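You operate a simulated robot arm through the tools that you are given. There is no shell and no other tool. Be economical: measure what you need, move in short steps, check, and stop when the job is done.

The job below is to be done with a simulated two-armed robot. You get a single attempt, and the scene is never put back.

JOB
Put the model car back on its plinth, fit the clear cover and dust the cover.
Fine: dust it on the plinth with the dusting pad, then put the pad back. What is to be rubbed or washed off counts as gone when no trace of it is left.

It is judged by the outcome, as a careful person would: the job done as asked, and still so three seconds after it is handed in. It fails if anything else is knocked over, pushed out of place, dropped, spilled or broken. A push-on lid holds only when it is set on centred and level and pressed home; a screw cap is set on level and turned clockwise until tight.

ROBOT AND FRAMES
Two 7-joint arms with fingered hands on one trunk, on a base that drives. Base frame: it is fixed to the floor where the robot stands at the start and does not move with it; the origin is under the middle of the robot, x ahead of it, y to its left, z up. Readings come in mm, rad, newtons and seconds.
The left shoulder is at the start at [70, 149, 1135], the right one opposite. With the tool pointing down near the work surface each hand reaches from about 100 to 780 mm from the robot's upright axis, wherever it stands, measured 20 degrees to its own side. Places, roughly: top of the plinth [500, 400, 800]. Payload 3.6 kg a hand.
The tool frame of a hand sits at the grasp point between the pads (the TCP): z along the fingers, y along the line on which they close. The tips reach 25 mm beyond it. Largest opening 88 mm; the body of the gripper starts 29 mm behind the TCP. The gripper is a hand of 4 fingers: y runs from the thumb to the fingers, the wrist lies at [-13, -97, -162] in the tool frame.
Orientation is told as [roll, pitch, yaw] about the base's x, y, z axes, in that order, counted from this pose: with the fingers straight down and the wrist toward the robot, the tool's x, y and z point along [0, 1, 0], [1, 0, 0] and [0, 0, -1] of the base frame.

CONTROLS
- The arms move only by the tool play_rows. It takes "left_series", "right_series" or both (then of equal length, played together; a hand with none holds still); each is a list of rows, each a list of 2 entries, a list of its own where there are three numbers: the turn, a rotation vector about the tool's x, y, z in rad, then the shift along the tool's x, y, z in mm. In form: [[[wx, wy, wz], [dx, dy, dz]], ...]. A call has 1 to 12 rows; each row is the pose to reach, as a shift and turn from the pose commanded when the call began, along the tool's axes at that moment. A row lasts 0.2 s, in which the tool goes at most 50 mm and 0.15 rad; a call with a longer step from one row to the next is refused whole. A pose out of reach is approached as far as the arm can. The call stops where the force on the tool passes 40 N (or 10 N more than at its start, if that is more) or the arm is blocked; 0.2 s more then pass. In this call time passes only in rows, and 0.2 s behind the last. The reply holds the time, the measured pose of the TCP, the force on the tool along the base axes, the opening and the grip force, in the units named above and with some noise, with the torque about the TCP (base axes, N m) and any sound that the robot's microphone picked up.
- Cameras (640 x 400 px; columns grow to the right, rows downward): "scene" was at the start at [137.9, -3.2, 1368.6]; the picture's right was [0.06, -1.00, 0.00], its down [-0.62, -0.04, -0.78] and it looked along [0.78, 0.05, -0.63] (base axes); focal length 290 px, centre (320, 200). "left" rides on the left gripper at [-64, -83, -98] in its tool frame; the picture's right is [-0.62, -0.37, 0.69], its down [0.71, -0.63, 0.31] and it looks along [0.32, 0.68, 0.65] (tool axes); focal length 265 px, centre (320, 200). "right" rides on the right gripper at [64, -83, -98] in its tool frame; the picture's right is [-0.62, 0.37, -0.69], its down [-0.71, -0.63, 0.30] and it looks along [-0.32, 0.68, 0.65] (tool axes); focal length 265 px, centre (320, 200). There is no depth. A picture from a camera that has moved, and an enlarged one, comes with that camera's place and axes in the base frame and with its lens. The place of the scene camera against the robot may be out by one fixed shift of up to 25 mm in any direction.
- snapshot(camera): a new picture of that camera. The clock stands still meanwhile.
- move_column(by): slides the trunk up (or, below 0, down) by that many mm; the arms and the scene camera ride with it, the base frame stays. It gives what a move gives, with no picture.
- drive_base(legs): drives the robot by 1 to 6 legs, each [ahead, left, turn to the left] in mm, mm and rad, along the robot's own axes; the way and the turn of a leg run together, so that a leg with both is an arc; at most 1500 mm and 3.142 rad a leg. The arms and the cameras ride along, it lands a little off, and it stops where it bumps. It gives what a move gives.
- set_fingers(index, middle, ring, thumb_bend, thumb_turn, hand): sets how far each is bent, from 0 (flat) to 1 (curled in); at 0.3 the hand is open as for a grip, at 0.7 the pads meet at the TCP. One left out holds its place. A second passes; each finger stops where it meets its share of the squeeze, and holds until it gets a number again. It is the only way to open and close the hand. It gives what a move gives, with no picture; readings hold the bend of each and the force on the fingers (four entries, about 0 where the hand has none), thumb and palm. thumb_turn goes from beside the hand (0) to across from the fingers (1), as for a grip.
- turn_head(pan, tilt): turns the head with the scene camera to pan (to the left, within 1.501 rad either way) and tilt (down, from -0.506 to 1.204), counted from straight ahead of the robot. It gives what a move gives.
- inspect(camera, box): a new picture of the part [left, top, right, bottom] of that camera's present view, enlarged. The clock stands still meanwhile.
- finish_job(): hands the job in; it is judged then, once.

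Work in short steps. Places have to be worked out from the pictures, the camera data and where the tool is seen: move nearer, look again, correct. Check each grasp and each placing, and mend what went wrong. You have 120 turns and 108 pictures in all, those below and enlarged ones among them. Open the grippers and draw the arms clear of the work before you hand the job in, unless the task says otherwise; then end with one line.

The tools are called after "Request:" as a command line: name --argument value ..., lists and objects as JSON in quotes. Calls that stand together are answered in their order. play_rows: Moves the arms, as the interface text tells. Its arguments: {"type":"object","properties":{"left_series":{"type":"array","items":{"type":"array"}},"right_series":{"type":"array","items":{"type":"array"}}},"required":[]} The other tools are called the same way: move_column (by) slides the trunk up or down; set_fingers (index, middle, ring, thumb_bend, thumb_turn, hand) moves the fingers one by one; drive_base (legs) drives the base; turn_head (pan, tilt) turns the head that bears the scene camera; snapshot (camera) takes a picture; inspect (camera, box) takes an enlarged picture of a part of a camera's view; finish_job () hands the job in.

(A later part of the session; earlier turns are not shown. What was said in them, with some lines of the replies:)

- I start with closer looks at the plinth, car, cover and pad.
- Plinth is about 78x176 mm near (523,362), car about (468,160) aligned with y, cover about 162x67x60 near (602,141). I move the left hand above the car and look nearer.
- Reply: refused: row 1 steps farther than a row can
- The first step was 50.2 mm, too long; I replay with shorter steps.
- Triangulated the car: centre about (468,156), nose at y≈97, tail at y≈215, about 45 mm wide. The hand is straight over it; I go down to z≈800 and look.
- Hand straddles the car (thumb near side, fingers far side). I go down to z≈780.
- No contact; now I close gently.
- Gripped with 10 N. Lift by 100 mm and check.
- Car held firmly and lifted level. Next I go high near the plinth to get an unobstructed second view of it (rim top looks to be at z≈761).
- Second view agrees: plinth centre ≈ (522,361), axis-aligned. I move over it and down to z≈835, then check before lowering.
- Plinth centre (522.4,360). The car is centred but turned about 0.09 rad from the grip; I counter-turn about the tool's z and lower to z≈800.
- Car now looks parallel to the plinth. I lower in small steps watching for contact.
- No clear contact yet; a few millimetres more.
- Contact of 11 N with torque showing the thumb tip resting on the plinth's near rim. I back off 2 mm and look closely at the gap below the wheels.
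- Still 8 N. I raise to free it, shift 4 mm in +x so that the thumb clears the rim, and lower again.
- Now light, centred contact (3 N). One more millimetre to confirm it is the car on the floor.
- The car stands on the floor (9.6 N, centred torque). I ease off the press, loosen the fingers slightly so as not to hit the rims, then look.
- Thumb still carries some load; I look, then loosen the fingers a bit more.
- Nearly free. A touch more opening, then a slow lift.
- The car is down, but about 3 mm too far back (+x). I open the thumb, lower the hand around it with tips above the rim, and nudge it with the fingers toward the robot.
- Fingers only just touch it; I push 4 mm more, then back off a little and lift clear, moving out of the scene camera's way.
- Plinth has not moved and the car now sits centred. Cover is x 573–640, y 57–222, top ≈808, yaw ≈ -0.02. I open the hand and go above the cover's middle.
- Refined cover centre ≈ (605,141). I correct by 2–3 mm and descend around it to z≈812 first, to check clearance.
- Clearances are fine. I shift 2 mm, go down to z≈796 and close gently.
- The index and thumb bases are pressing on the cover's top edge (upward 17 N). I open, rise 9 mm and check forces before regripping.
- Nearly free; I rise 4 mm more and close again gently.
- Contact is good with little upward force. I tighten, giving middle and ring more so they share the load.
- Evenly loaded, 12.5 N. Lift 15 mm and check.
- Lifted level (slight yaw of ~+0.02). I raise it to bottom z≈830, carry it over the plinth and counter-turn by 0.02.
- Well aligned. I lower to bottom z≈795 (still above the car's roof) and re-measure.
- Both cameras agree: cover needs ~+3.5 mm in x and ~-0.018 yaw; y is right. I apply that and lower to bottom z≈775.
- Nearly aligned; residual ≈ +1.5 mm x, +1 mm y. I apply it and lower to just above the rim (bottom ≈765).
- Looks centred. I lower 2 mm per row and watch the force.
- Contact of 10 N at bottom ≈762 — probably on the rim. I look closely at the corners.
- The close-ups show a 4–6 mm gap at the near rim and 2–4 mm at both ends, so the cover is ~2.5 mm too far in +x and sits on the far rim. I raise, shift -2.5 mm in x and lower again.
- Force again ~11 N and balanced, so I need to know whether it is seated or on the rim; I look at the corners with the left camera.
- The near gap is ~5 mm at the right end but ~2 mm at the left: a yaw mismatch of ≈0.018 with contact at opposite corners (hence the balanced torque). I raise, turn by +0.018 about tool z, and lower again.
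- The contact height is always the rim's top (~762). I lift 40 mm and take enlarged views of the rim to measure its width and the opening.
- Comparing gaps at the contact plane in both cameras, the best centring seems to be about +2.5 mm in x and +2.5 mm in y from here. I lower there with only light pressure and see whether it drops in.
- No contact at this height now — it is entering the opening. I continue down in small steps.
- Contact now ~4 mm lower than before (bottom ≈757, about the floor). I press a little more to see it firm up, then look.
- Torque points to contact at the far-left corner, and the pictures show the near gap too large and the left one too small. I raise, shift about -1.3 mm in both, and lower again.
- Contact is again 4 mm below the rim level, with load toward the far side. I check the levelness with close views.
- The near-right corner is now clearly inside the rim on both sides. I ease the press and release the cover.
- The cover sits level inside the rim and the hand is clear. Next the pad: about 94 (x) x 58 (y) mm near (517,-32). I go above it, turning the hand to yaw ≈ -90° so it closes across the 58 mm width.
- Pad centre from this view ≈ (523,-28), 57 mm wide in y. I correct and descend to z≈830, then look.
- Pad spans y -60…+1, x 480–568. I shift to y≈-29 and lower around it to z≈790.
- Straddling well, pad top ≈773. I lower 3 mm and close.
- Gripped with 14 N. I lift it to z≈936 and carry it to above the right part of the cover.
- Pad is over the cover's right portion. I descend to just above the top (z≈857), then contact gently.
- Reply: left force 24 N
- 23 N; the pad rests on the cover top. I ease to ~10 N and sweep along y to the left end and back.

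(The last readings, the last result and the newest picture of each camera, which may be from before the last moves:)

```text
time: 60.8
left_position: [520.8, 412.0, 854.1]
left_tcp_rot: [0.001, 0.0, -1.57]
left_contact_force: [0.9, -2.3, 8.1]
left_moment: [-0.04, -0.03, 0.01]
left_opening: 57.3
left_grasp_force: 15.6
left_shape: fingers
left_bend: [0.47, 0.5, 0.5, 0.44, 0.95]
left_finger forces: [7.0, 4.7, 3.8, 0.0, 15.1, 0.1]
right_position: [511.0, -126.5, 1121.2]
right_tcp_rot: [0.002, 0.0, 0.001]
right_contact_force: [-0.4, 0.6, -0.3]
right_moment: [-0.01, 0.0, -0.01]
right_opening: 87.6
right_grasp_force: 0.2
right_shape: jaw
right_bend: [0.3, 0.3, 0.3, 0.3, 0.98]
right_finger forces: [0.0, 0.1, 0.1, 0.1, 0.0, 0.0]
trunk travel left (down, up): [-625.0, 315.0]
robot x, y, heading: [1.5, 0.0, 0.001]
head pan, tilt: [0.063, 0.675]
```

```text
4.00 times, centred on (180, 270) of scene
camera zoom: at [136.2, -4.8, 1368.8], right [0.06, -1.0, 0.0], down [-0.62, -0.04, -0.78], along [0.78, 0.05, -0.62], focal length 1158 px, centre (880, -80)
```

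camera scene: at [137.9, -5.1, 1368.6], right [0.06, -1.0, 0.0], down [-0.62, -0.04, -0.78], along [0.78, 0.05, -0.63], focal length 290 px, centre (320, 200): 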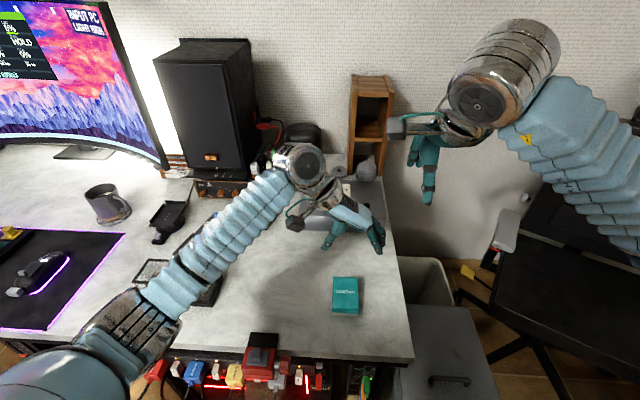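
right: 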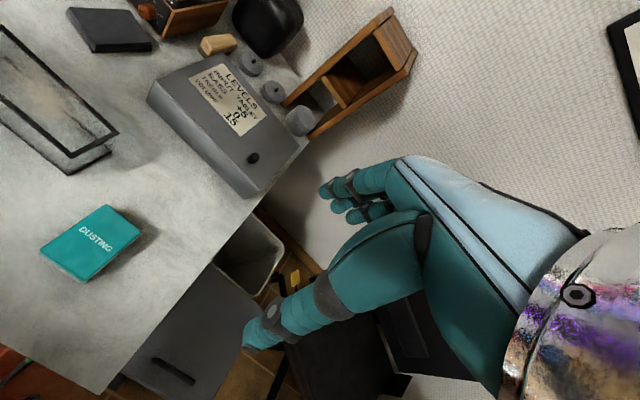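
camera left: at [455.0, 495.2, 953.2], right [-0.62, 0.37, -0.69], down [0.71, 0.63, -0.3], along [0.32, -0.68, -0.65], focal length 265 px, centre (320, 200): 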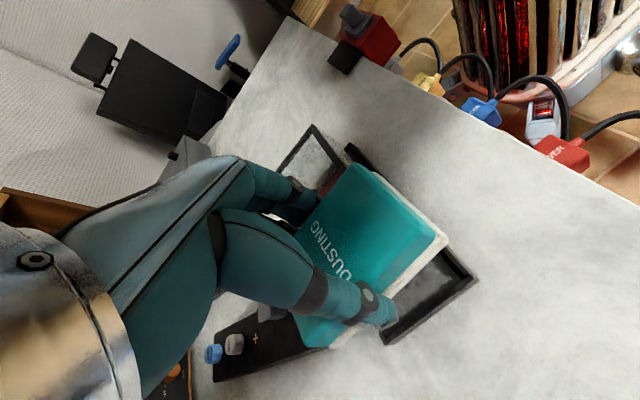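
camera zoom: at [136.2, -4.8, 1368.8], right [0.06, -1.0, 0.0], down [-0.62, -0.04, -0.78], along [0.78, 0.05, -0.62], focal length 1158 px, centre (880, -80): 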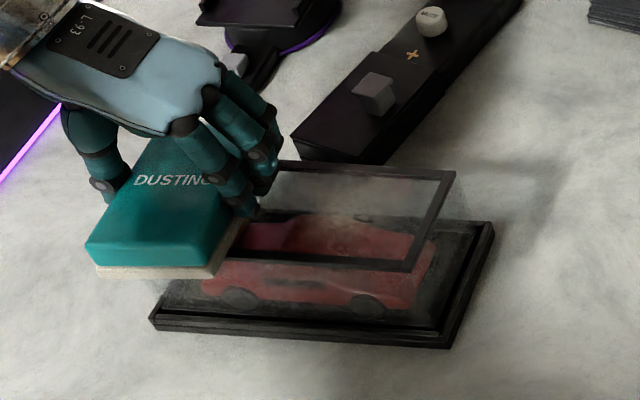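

Dust looks reduced. I sweep back and forth again with slightly more pressure and a small x offset.

Request:
play_rows --left_series '[[[0, 0, 0], [2, 10, 1]], [[0, 0, 0], [4, 20, 1]], [[0, 0, 0], [5, 30, 1]], [[0, 0, 0], [5, 40, 1]], [[0, 0, 0], [5, 50, 1]], [[0, 0, 0], [5, 60, 1]], [[0, 0, 0], [5, 70, 1]], [[0, 0, 0], [5, 80, 1]], [[0, 0, 0], [5, 90, 1]], [[0, 0, 0], [5, 98, 1]], [[0, 0, 0], [2, 106, 1]]]'

Request:
play_rows --left_series '[[[0, 0, 0], [-4, -5, 0]], [[0, 0, 0], [-6, -15, 0]], [[0, 0, 0], [-7, -25, 0]], [[0, 0, 0], [-7, -35, 0]], [[0, 0, 0], [-7, -45, 0]], [[0, 0, 0], [-7, -55, 0]], [[0, 0, 0], [-7, -65, 0]], [[0, 0, 0], [-7, -75, 0]], [[0, 0, 0], [-7, -85, 0]], [[0, 0, 0], [-5, -95, 0]], [[0, 0, 0], [-2, -108, 0]]]'

Request:
play_rows --left_series '[[[0, 0, 0], [0, 12, 0]], [[0, 0, 0], [0, 24, 0]], [[0, 0, 0], [0, 36, 0]], [[0, 0, 0], [0, 48, 0]], [[0, 0, 0], [0, 60, 0]], [[0, 0, 0], [0, 72, 0]], [[0, 0, 0], [0, 84, 0]], [[0, 0, 0], [0, 96, 0]], [[0, 0, 0], [0, 106, 0]]]'

Request:
inspect --camera "scene" --box '[120, 235, 240, 315]'

```text
time: 63.2
left_position: [523.6, 306.4, 853.5]
left_tcp_rot: [0.002, 0.0, -1.573]
left_contact_force: [0.4, 2.8, 12.6]
left_moment: [0.2, 0.01, -0.01]
left_opening: 57.5
left_grasp_force: 15.5
left_shape: fingers
left_bend: [0.48, 0.51, 0.51, 0.43, 0.95]
left_finger forces: [5.3, 3.7, 3.0, 0.1, 19.8, 0.1]
right_position: [510.9, -125.0, 1121.0]
right_tcp_rot: [0.0, -0.001, 0.0]
right_contact_force: [0.4, 0.0, -0.1]
right_moment: [-0.02, -0.01, 0.03]
right_opening: 87.8
right_grasp_force: 0.1
right_shape: jaw
right_bend: [0.3, 0.3, 0.3, 0.3, 0.98]
right_finger forces: [0.1, 0.1, 0.0, 0.1, 0.1, 0.0]
trunk travel left (down, up): [-625.0, 315.0]
robot x, y, heading: [-1.4, -1.6, 0.002]
head pan, tilt: [0.063, 0.675]
```

```text
time: 65.6
left_position: [520.8, 413.2, 853.7]
left_tcp_rot: [0.002, 0.0, -1.57]
left_contact_force: [-1.7, -3.3, 13.8]
left_moment: [0.06, 0.02, -0.01]
left_opening: 57.1
left_grasp_force: 16.1
left_shape: fingers
left_bend: [0.47, 0.5, 0.5, 0.44, 0.95]
left_finger forces: [7.2, 4.6, 3.5, 0.0, 16.8, 0.1]
right_position: [509.7, -126.8, 1120.0]
right_tcp_rot: [0.001, -0.001, -0.001]
right_contact_force: [0.0, 0.2, -0.7]
right_moment: [0.0, 0.0, 0.01]
right_opening: 88.0
right_grasp_force: 0.1
right_shape: jaw
right_bend: [0.3, 0.3, 0.3, 0.3, 0.98]
right_finger forces: [0.1, 0.1, 0.0, 0.0, 0.0, 0.0]
trunk travel left (down, up): [-625.0, 315.0]
robot x, y, heading: [-1.9, -2.0, 0.004]
head pan, tilt: [0.063, 0.675]
```

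```text
time: 67.6
left_position: [521.1, 308.5, 855.0]
left_tcp_rot: [0.004, 0.002, -1.572]
left_contact_force: [0.5, 4.4, 13.8]
left_moment: [0.24, 0.0, 0.0]
left_opening: 57.8
left_grasp_force: 16.0
left_shape: fingers
left_bend: [0.48, 0.51, 0.51, 0.43, 0.95]
left_finger forces: [5.4, 3.5, 2.8, 0.0, 20.5, 0.1]
right_position: [510.4, -125.2, 1121.8]
right_tcp_rot: [-0.001, -0.002, 0.0]
right_contact_force: [0.7, 0.4, 0.4]
right_moment: [-0.03, -0.03, -0.04]
right_opening: 87.6
right_grasp_force: 0.2
right_shape: jaw
right_bend: [0.3, 0.3, 0.3, 0.3, 0.98]
right_finger forces: [0.0, 0.0, 0.1, 0.0, 0.1, 0.1]
trunk travel left (down, up): [-625.0, 315.0]
robot x, y, heading: [-3.0, -0.8, 0.001]
head pan, tilt: [0.063, 0.675]
```

```text
5.00 times, centred on (180, 275) of scene
camera zoom: at [135.3, -4.0, 1369.0], right [0.06, -1.0, 0.0], down [-0.62, -0.04, -0.78], along [0.78, 0.05, -0.62], focal length 1448 px, centre (1020, -175)
```

zoom: 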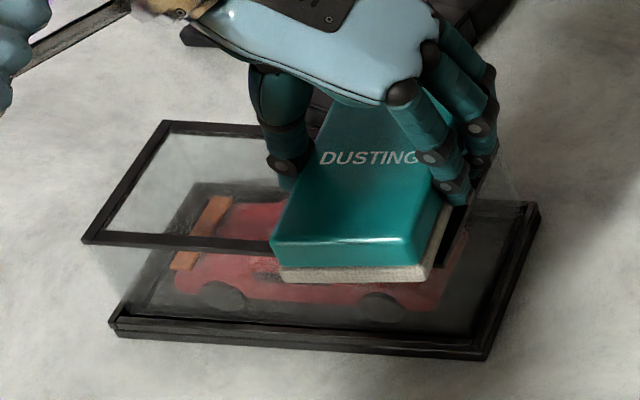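

The visible part looks clean. I lift the pad and move aside to inspect the whole cover.

Request:
play_rows --left_series '[[[0, 0, 0], [0, 0, -20]], [[0, 0, 0], [0, 0, -60]], [[0, 0, 0], [0, 30, -82]], [[0, 0, 0], [0, 75, -82]], [[0, 0, 0], [0, 120, -82]], [[0, 0, 0], [0, 165, -82]]]'

Request:
inspect --camera "scene" --box '[130, 240, 230, 312]'

```text
time: 69.0
left_position: [521.5, 143.4, 936.1]
left_tcp_rot: [-0.002, 0.002, -1.572]
left_contact_force: [0.3, -0.5, -0.4]
left_moment: [-0.01, -0.01, -0.01]
left_opening: 57.5
left_grasp_force: 14.2
left_shape: fingers
left_bend: [0.48, 0.51, 0.51, 0.43, 0.95]
left_finger forces: [6.5, 4.1, 3.3, 0.0, 14.7, 0.0]
right_position: [512.7, -126.3, 1120.1]
right_tcp_rot: [0.003, 0.002, -0.001]
right_contact_force: [0.2, 0.4, 0.7]
right_moment: [0.01, 0.0, 0.01]
right_opening: 87.8
right_grasp_force: 0.0
right_shape: jaw
right_bend: [0.3, 0.3, 0.3, 0.3, 0.98]
right_finger forces: [0.0, 0.0, 0.0, 0.0, 0.0, 0.0]
trunk travel left (down, up): [-625.0, 315.0]
robot x, y, heading: [-1.2, 1.5, -0.0]
head pan, tilt: [0.063, 0.675]
```

```text
5.56 times, centred on (180, 276) of scene
camera zoom: at [138.3, -4.7, 1368.6], right [0.06, -1.0, 0.0], down [-0.62, -0.04, -0.78], along [0.78, 0.05, -0.63], focal length 1609 px, centre (1098, -222)
```

zoom: 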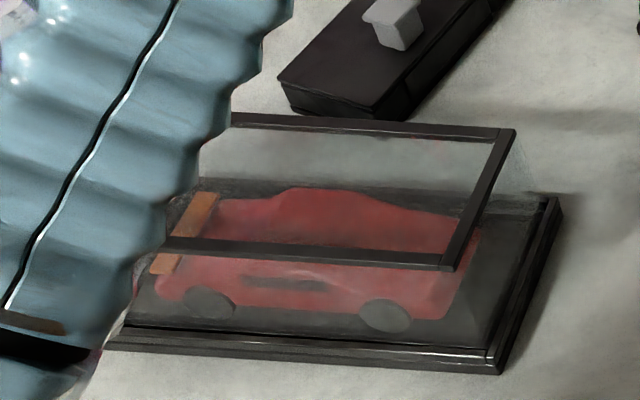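

Top looks clean and the cover sits lower and level inside the rim. Now I return the pad along the exact reverse offsets (tool +5, +176, +149), stopping a few mm high first.

Request:
play_rows --left_series '[[[0, 0, 0], [2, 45, 0]], [[0, 0, 0], [5, 90, 0]], [[0, 0, 0], [5, 135, 0]], [[0, 0, 0], [5, 176, 5]], [[0, 0, 0], [5, 176, 50]], [[0, 0, 0], [5, 176, 95]], [[0, 0, 0], [5, 176, 125]], [[0, 0, 0], [5, 176, 140]], [[0, 0, 0], [5, 176, 143]]]'

Request:
play_rows --left_series '[[[0, 0, 0], [0, 0, 1.5]], [[0, 0, 0], [0, 0, 3]], [[0, 0, 0], [0, 0, 4.5]]]'

Request:
snapshot --camera "left"

```text
time: 71.0
left_position: [525.5, -32.8, 791.5]
left_tcp_rot: [0.0, 0.001, -1.571]
left_contact_force: [0.1, -0.4, -0.8]
left_moment: [0.01, 0.01, -0.02]
left_opening: 57.2
left_grasp_force: 14.1
left_shape: fingers
left_bend: [0.48, 0.51, 0.51, 0.43, 0.95]
left_finger forces: [6.5, 4.0, 3.3, 0.0, 14.6, 0.0]
right_position: [511.5, -126.3, 1119.7]
right_tcp_rot: [-0.001, -0.001, -0.001]
right_contact_force: [0.1, 0.4, -0.1]
right_moment: [0.0, -0.02, 0.0]
right_opening: 87.7
right_grasp_force: 0.1
right_shape: jaw
right_bend: [0.3, 0.3, 0.3, 0.3, 0.98]
right_finger forces: [0.0, 0.1, 0.0, 0.0, 0.0, 0.0]
trunk travel left (down, up): [-625.0, 315.0]
robot x, y, heading: [-2.9, 0.9, -0.002]
head pan, tilt: [0.063, 0.675]
```

```text
time: 71.8
left_position: [527.7, -31.1, 787.1]
left_tcp_rot: [-0.001, 0.0, -1.571]
left_contact_force: [0.8, 0.1, -0.2]
left_moment: [0.01, 0.01, -0.02]
left_opening: 57.3
left_grasp_force: 13.7
left_shape: fingers
left_bend: [0.48, 0.51, 0.51, 0.43, 0.95]
left_finger forces: [6.5, 4.0, 3.3, 0.0, 14.6, 0.0]
right_position: [511.8, -125.4, 1118.9]
right_tcp_rot: [0.0, 0.0, 0.0]
right_contact_force: [0.5, 0.8, -0.5]
right_moment: [0.01, 0.0, 0.0]
right_opening: 87.4
right_grasp_force: 0.1
right_shape: jaw
right_bend: [0.3, 0.3, 0.3, 0.3, 0.98]
right_finger forces: [0.1, 0.0, 0.0, 0.0, 0.0, 0.1]
trunk travel left (down, up): [-625.0, 315.0]
robot x, y, heading: [0.2, 2.2, -0.001]
head pan, tilt: [0.063, 0.675]
```

```text
21 pictures are left
camera left: at [461.6, 51.9, 885.9], right [-0.62, 0.37, -0.69], down [0.71, 0.63, -0.3], along [0.32, -0.68, -0.65], focal length 265 px, centre (320, 200)
```

left: 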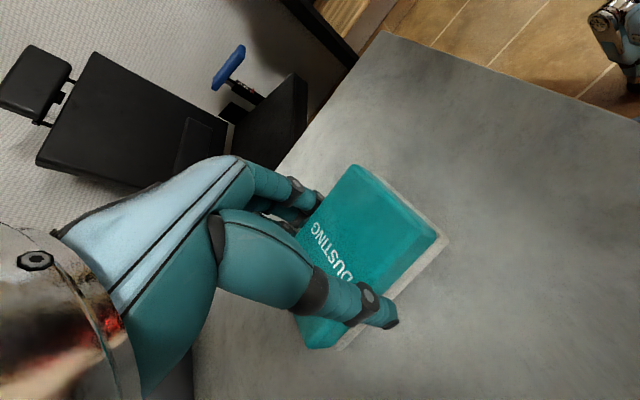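

Almost down, nothing touched yet; I lower the last 2–3 mm until light contact.

Request:
play_rows --left_series '[[[0, 0, 0], [0, 0, 1]], [[0, 0, 0], [0, 0, 2]], [[0, 0, 0], [0, 0, 2.7]]]'

```text
time: 72.6
left_position: [525.4, -31.7, 784.9]
left_tcp_rot: [0.0, 0.0, -1.571]
left_contact_force: [-0.1, 0.7, 0.8]
left_moment: [0.02, -0.02, 0.01]
left_opening: 57.3
left_grasp_force: 14.8
left_shape: fingers
left_bend: [0.48, 0.51, 0.51, 0.43, 0.95]
left_finger forces: [6.5, 4.0, 3.3, 0.1, 14.9, 0.1]
right_position: [511.9, -125.4, 1120.2]
right_tcp_rot: [0.0, 0.0, 0.0]
right_contact_force: [-0.1, -0.8, -0.4]
right_moment: [0.02, -0.01, -0.01]
right_opening: 87.6
right_grasp_force: 0.0
right_shape: jaw
right_bend: [0.3, 0.3, 0.3, 0.3, 0.98]
right_finger forces: [0.0, 0.0, 0.0, 0.0, 0.0, 0.1]
trunk travel left (down, up): [-625.0, 315.0]
robot x, y, heading: [-1.2, -4.8, 0.001]
head pan, tilt: [0.063, 0.675]
```

Just at the table; 1 mm more, then open and lift away.

Request:
play_rows --left_series '[[[0, 0, 0], [0, 0, 1]]]'

Request:
set_fingers --hand "left" --index 0.28 --middle 0.28 --ring 0.28 --thumb_bend 0.28

Request:
play_rows --left_series '[[[0, 0, 0], [0, 0, -25]], [[0, 0, 0], [0, 0, -65]], [[0, 0, 0], [0, 0, -110]], [[0, 0, 0], [0, 0, -155]], [[0, 0, 0], [0, 0, -200]]]'

Request:
snapshot --camera "left"

Request:
snapshot --camera "scene"

```text
time: 73.0
left_position: [525.8, -32.2, 785.5]
left_tcp_rot: [0.0, -0.002, -1.571]
left_contact_force: [-1.0, 1.7, 3.5]
left_moment: [0.07, 0.01, -0.02]
left_opening: 57.3
left_grasp_force: 14.5
left_shape: fingers
left_bend: [0.48, 0.51, 0.51, 0.43, 0.95]
left_finger forces: [6.3, 3.9, 3.0, 0.0, 16.1, 0.1]
right_position: [511.1, -126.3, 1121.0]
right_tcp_rot: [0.001, 0.0, 0.0]
right_contact_force: [0.1, -0.5, 1.0]
right_moment: [0.0, 0.0, -0.04]
right_opening: 87.4
right_grasp_force: 0.0
right_shape: jaw
right_bend: [0.3, 0.3, 0.3, 0.3, 0.98]
right_finger forces: [0.0, 0.1, 0.0, 0.0, 0.1, 0.0]
trunk travel left (down, up): [-625.0, 315.0]
robot x, y, heading: [-1.8, -1.0, -0.001]
head pan, tilt: [0.063, 0.675]
```

```text
time: 74.0
left_position: [526.2, -31.6, 785.3]
left_tcp_rot: [0.001, 0.001, -1.571]
left_contact_force: [0.3, 0.8, -0.8]
left_moment: [-0.02, 0.0, -0.01]
left_opening: 88.1
left_grasp_force: 0.0
left_shape: fingers
left_bend: [0.28, 0.28, 0.28, 0.28, 0.97]
left_finger forces: [0.0, 0.1, 0.1, 0.1, 0.0, 0.0]
right_position: [512.4, -124.9, 1119.0]
right_tcp_rot: [0.0, 0.0, 0.001]
right_contact_force: [-0.4, 0.3, -1.0]
right_moment: [0.0, -0.01, -0.03]
right_opening: 87.4
right_grasp_force: 0.1
right_shape: jaw
right_bend: [0.3, 0.3, 0.3, 0.3, 0.98]
right_finger forces: [0.0, 0.1, 0.0, 0.0, 0.0, 0.0]
trunk travel left (down, up): [-625.0, 315.0]
robot x, y, heading: [2.3, -2.6, 0.0]
head pan, tilt: [0.063, 0.675]
```

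```text
time: 75.2
left_position: [526.2, -29.2, 983.7]
left_tcp_rot: [0.0, 0.0, -1.571]
left_contact_force: [-0.3, 0.2, 0.0]
left_moment: [-0.04, 0.01, -0.02]
left_opening: 88.3
left_grasp_force: 0.0
left_shape: fingers
left_bend: [0.28, 0.28, 0.28, 0.28, 0.97]
left_finger forces: [0.0, 0.0, 0.1, 0.1, 0.1, 0.0]
right_position: [511.3, -125.7, 1121.4]
right_tcp_rot: [0.001, 0.0, 0.0]
right_contact_force: [0.0, -0.2, 0.0]
right_moment: [0.0, -0.01, -0.02]
right_opening: 87.6
right_grasp_force: 0.1
right_shape: jaw
right_bend: [0.3, 0.3, 0.3, 0.3, 0.98]
right_finger forces: [0.0, 0.1, 0.1, 0.1, 0.0, 0.0]
trunk travel left (down, up): [-625.0, 315.0]
robot x, y, heading: [1.9, 2.7, 0.002]
head pan, tilt: [0.063, 0.675]
```

```text
20 pictures are left
camera left: at [461.0, 52.9, 1082.2], right [-0.62, 0.37, -0.69], down [0.71, 0.63, -0.3], along [0.32, -0.68, -0.65], focal length 265 px, centre (320, 200)
```

left: 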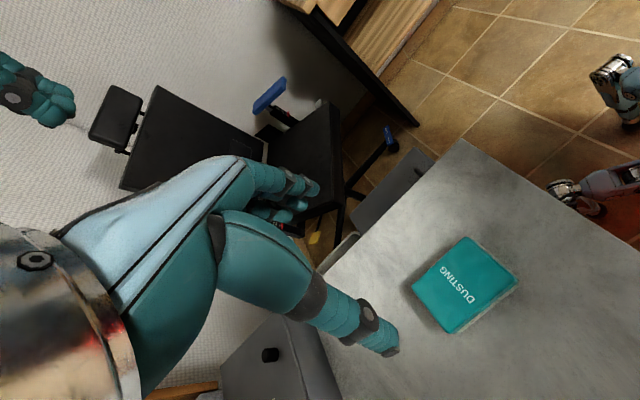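

```text
19 pictures are left
camera scene: at [136.9, -3.6, 1368.7], right [0.06, -1.0, 0.0], down [-0.62, -0.04, -0.78], along [0.78, 0.05, -0.63], focal length 290 px, centre (320, 200)
```

scene: 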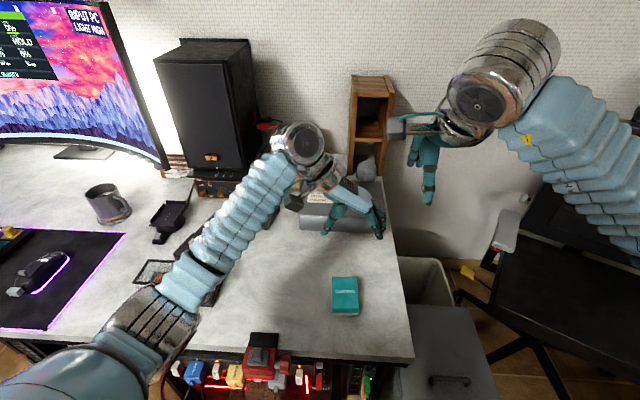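

Pad is back in its spot. I return the left hand to its starting pose, which gives both cameras a clear view of the cover.

Request:
play_rows --left_series '[[[0, 0, -0.13], [-6, -28, -20]], [[0, 0, -0.26], [-13, -57, -40]], [[0, 0, -0.39], [-19, -85, -60]], [[0, 0, -0.52], [-26, -114, -80]], [[0, 0, -0.65], [-32, -142, -100]], [[0, 0, -0.78], [-38, -171, -117]], [[0, 0, -0.91], [-45, -199, -117]], [[0, 0, -1.04], [-51, -228, -117]], [[0, 0, -1.17], [-58, -256, -117]], [[0, 0, -1.3], [-64, -285, -117]], [[0, 0, -1.43], [-70, -313, -117]], [[0, 0, -1.57], [-77, -342, -117]]]'

Request:
inspect --camera "left" --box '[360, 190, 520, 340]'

Request:
inspect --camera "scene" --box '[120, 235, 240, 315]'

```text
time: 77.8
left_position: [447.3, 312.8, 1101.5]
left_tcp_rot: [-0.001, -0.001, 0.002]
left_contact_force: [-0.3, 0.2, 0.6]
left_moment: [0.01, 0.0, -0.01]
left_opening: 88.3
left_grasp_force: 0.1
left_shape: fingers
left_bend: [0.28, 0.28, 0.28, 0.28, 0.97]
left_finger forces: [0.1, 0.1, 0.0, 0.0, 0.0, 0.0]
right_position: [510.9, -125.0, 1119.6]
right_tcp_rot: [0.001, 0.0, -0.001]
right_contact_force: [-0.3, 0.8, 0.2]
right_moment: [0.01, 0.02, 0.0]
right_opening: 87.7
right_grasp_force: 0.1
right_shape: jaw
right_bend: [0.3, 0.3, 0.3, 0.3, 0.98]
right_finger forces: [0.1, 0.0, 0.1, 0.1, 0.1, 0.0]
trunk travel left (down, up): [-625.0, 315.0]
robot x, y, heading: [2.0, 0.7, -0.001]
head pan, tilt: [0.063, 0.675]
```

```text
2.67 times, centred on (440, 265) of left
camera zoom: at [363.3, 248.3, 1199.8], right [-0.37, -0.62, -0.69], down [-0.63, 0.71, -0.31], along [0.68, 0.32, -0.65], focal length 708 px, centre (0, 27)
```

zoom: 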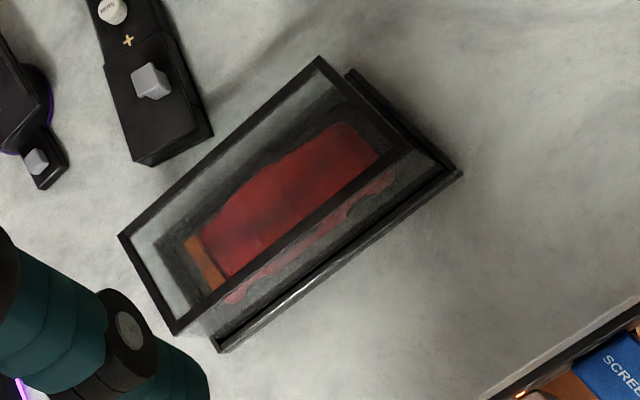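

```text
5.00 times, centred on (180, 275) of scene
camera zoom: at [136.5, -2.4, 1368.8], right [0.06, -1.0, 0.0], down [-0.62, -0.04, -0.78], along [0.78, 0.05, -0.62], focal length 1448 px, centre (1020, -175)
```

zoom: 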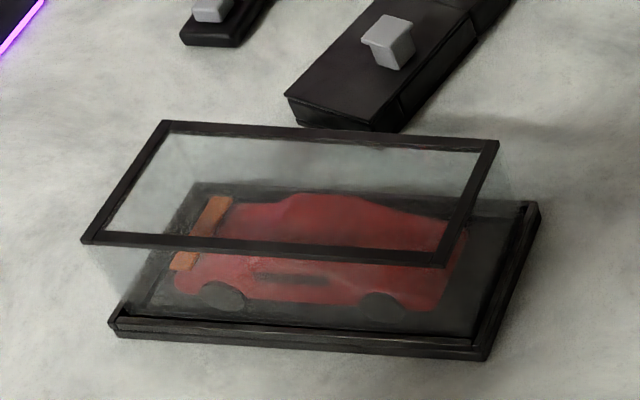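

Cover is clean and the car is centred under it. I check the seating at the corners in close-up.

Request:
inspect --camera "scene" --box '[138, 280, 178, 308]'

Request:
inspect --camera "scene" --box '[195, 265, 235, 310]'

Request:
inspect --camera "left" --box '[430, 200, 490, 250]'

Request:
inspect --camera "left" --box '[385, 270, 445, 325]'

```text
14.29 times, centred on (158, 294) of scene
camera zoom: at [136.5, -2.4, 1368.8], right [0.06, -1.0, 0.0], down [-0.62, -0.04, -0.78], along [0.78, 0.05, -0.62], focal length 4136 px, centre (2634, -1143)
```

zoom: 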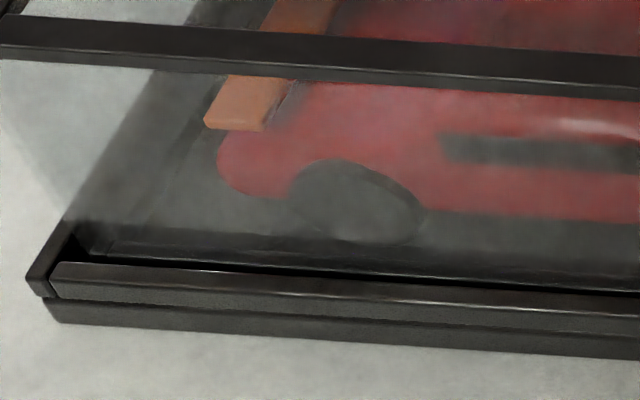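

```text
8.89 times, centred on (215, 288) of scene
camera zoom: at [136.5, -2.4, 1368.8], right [0.06, -1.0, 0.0], down [-0.62, -0.04, -0.78], along [0.78, 0.05, -0.62], focal length 2574 px, centre (1253, -578)
```

zoom: 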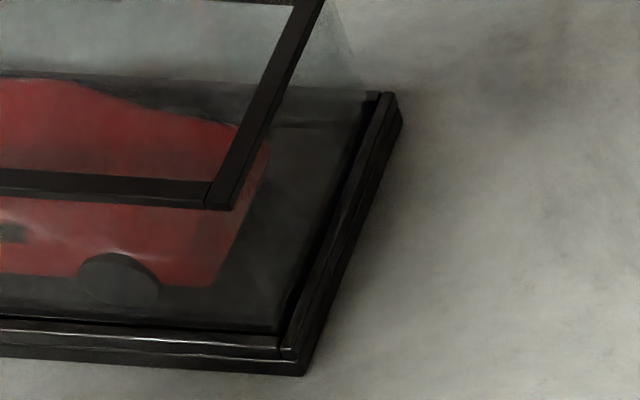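

```text
8.00 times, centred on (460, 225) of left
camera zoom: at [363.3, 248.3, 1199.8], right [-0.37, -0.62, -0.69], down [-0.63, 0.71, -0.31], along [0.68, 0.32, -0.65], focal length 2123 px, centre (-800, 0)
```

zoom: 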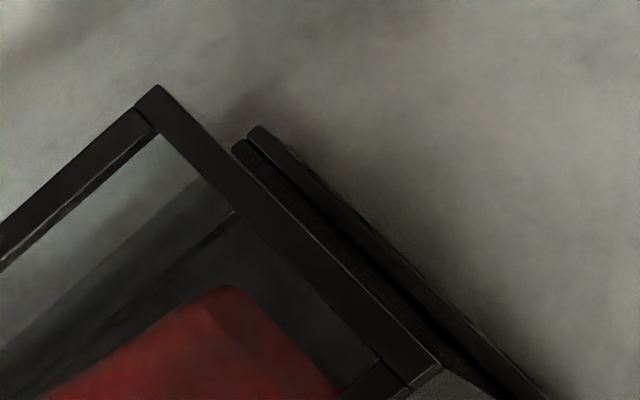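

```text
7.27 times, centred on (415, 298) of left
camera zoom: at [363.3, 248.3, 1199.8], right [-0.37, -0.62, -0.69], down [-0.63, 0.71, -0.31], along [0.68, 0.32, -0.65], focal length 1930 px, centre (-371, -509)
```

zoom: 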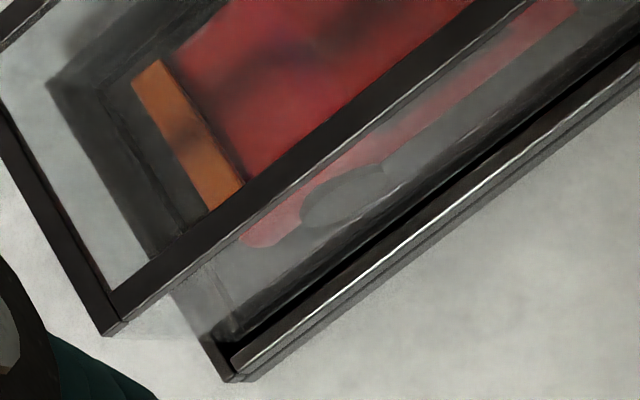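

Seating: level (apparent width/length unchanged, 68 x 167) and centred in the rim to ~1 mm. I check the top glass once more for any trace of dust.

Request:
inspect --camera "scene" --box '[130, 255, 185, 290]'

Request:
inspect --camera "scene" --box '[170, 255, 225, 290]'

Request:
inspect --camera "left" --box '[385, 205, 470, 310]'

```text
11.43 times, centred on (158, 272) of scene
camera zoom: at [136.5, -2.4, 1368.8], right [0.06, -1.0, 0.0], down [-0.62, -0.04, -0.78], along [0.78, 0.05, -0.62], focal length 3309 px, centre (2177, -629)
```

zoom: 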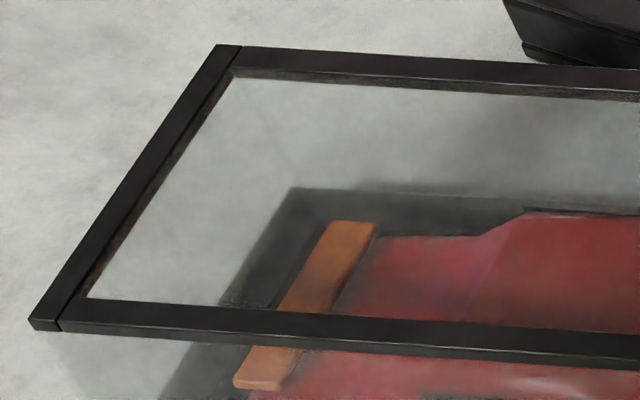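

```text
11.43 times, centred on (198, 272) of scene
camera zoom: at [136.5, -2.4, 1368.8], right [0.06, -1.0, 0.0], down [-0.62, -0.04, -0.78], along [0.78, 0.05, -0.62], focal length 3309 px, centre (1720, -629)
```

zoom: 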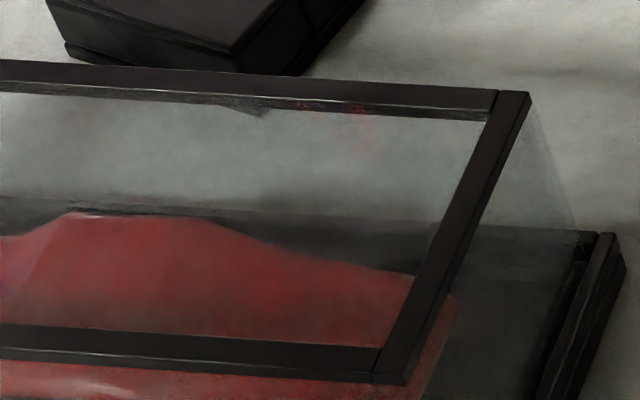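

```text
3.81 times, centred on (428, 258) of left
camera zoom: at [363.3, 248.3, 1199.8], right [-0.37, -0.62, -0.69], down [-0.63, 0.71, -0.31], along [0.68, 0.32, -0.65], focal length 1011 px, centre (-90, -19)
```

zoom: 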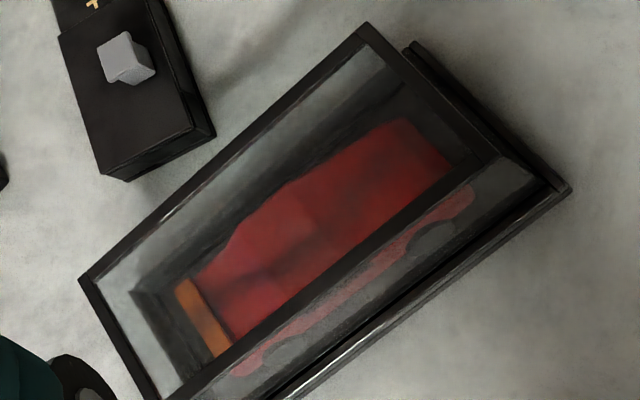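

The top is clear of dust, the cover is level and centred, the pad is back, nearby things are unmoved, and both arms are clear and open. I hand in.

Request:
finish_job

```text
The job is handed in.
```

The car is on its plinth, and the cover is fitted over it level and centred within about 1 mm. I dusted the cover with the pad and put the pad back where it was. No dust shows on the cover in the last close-ups.
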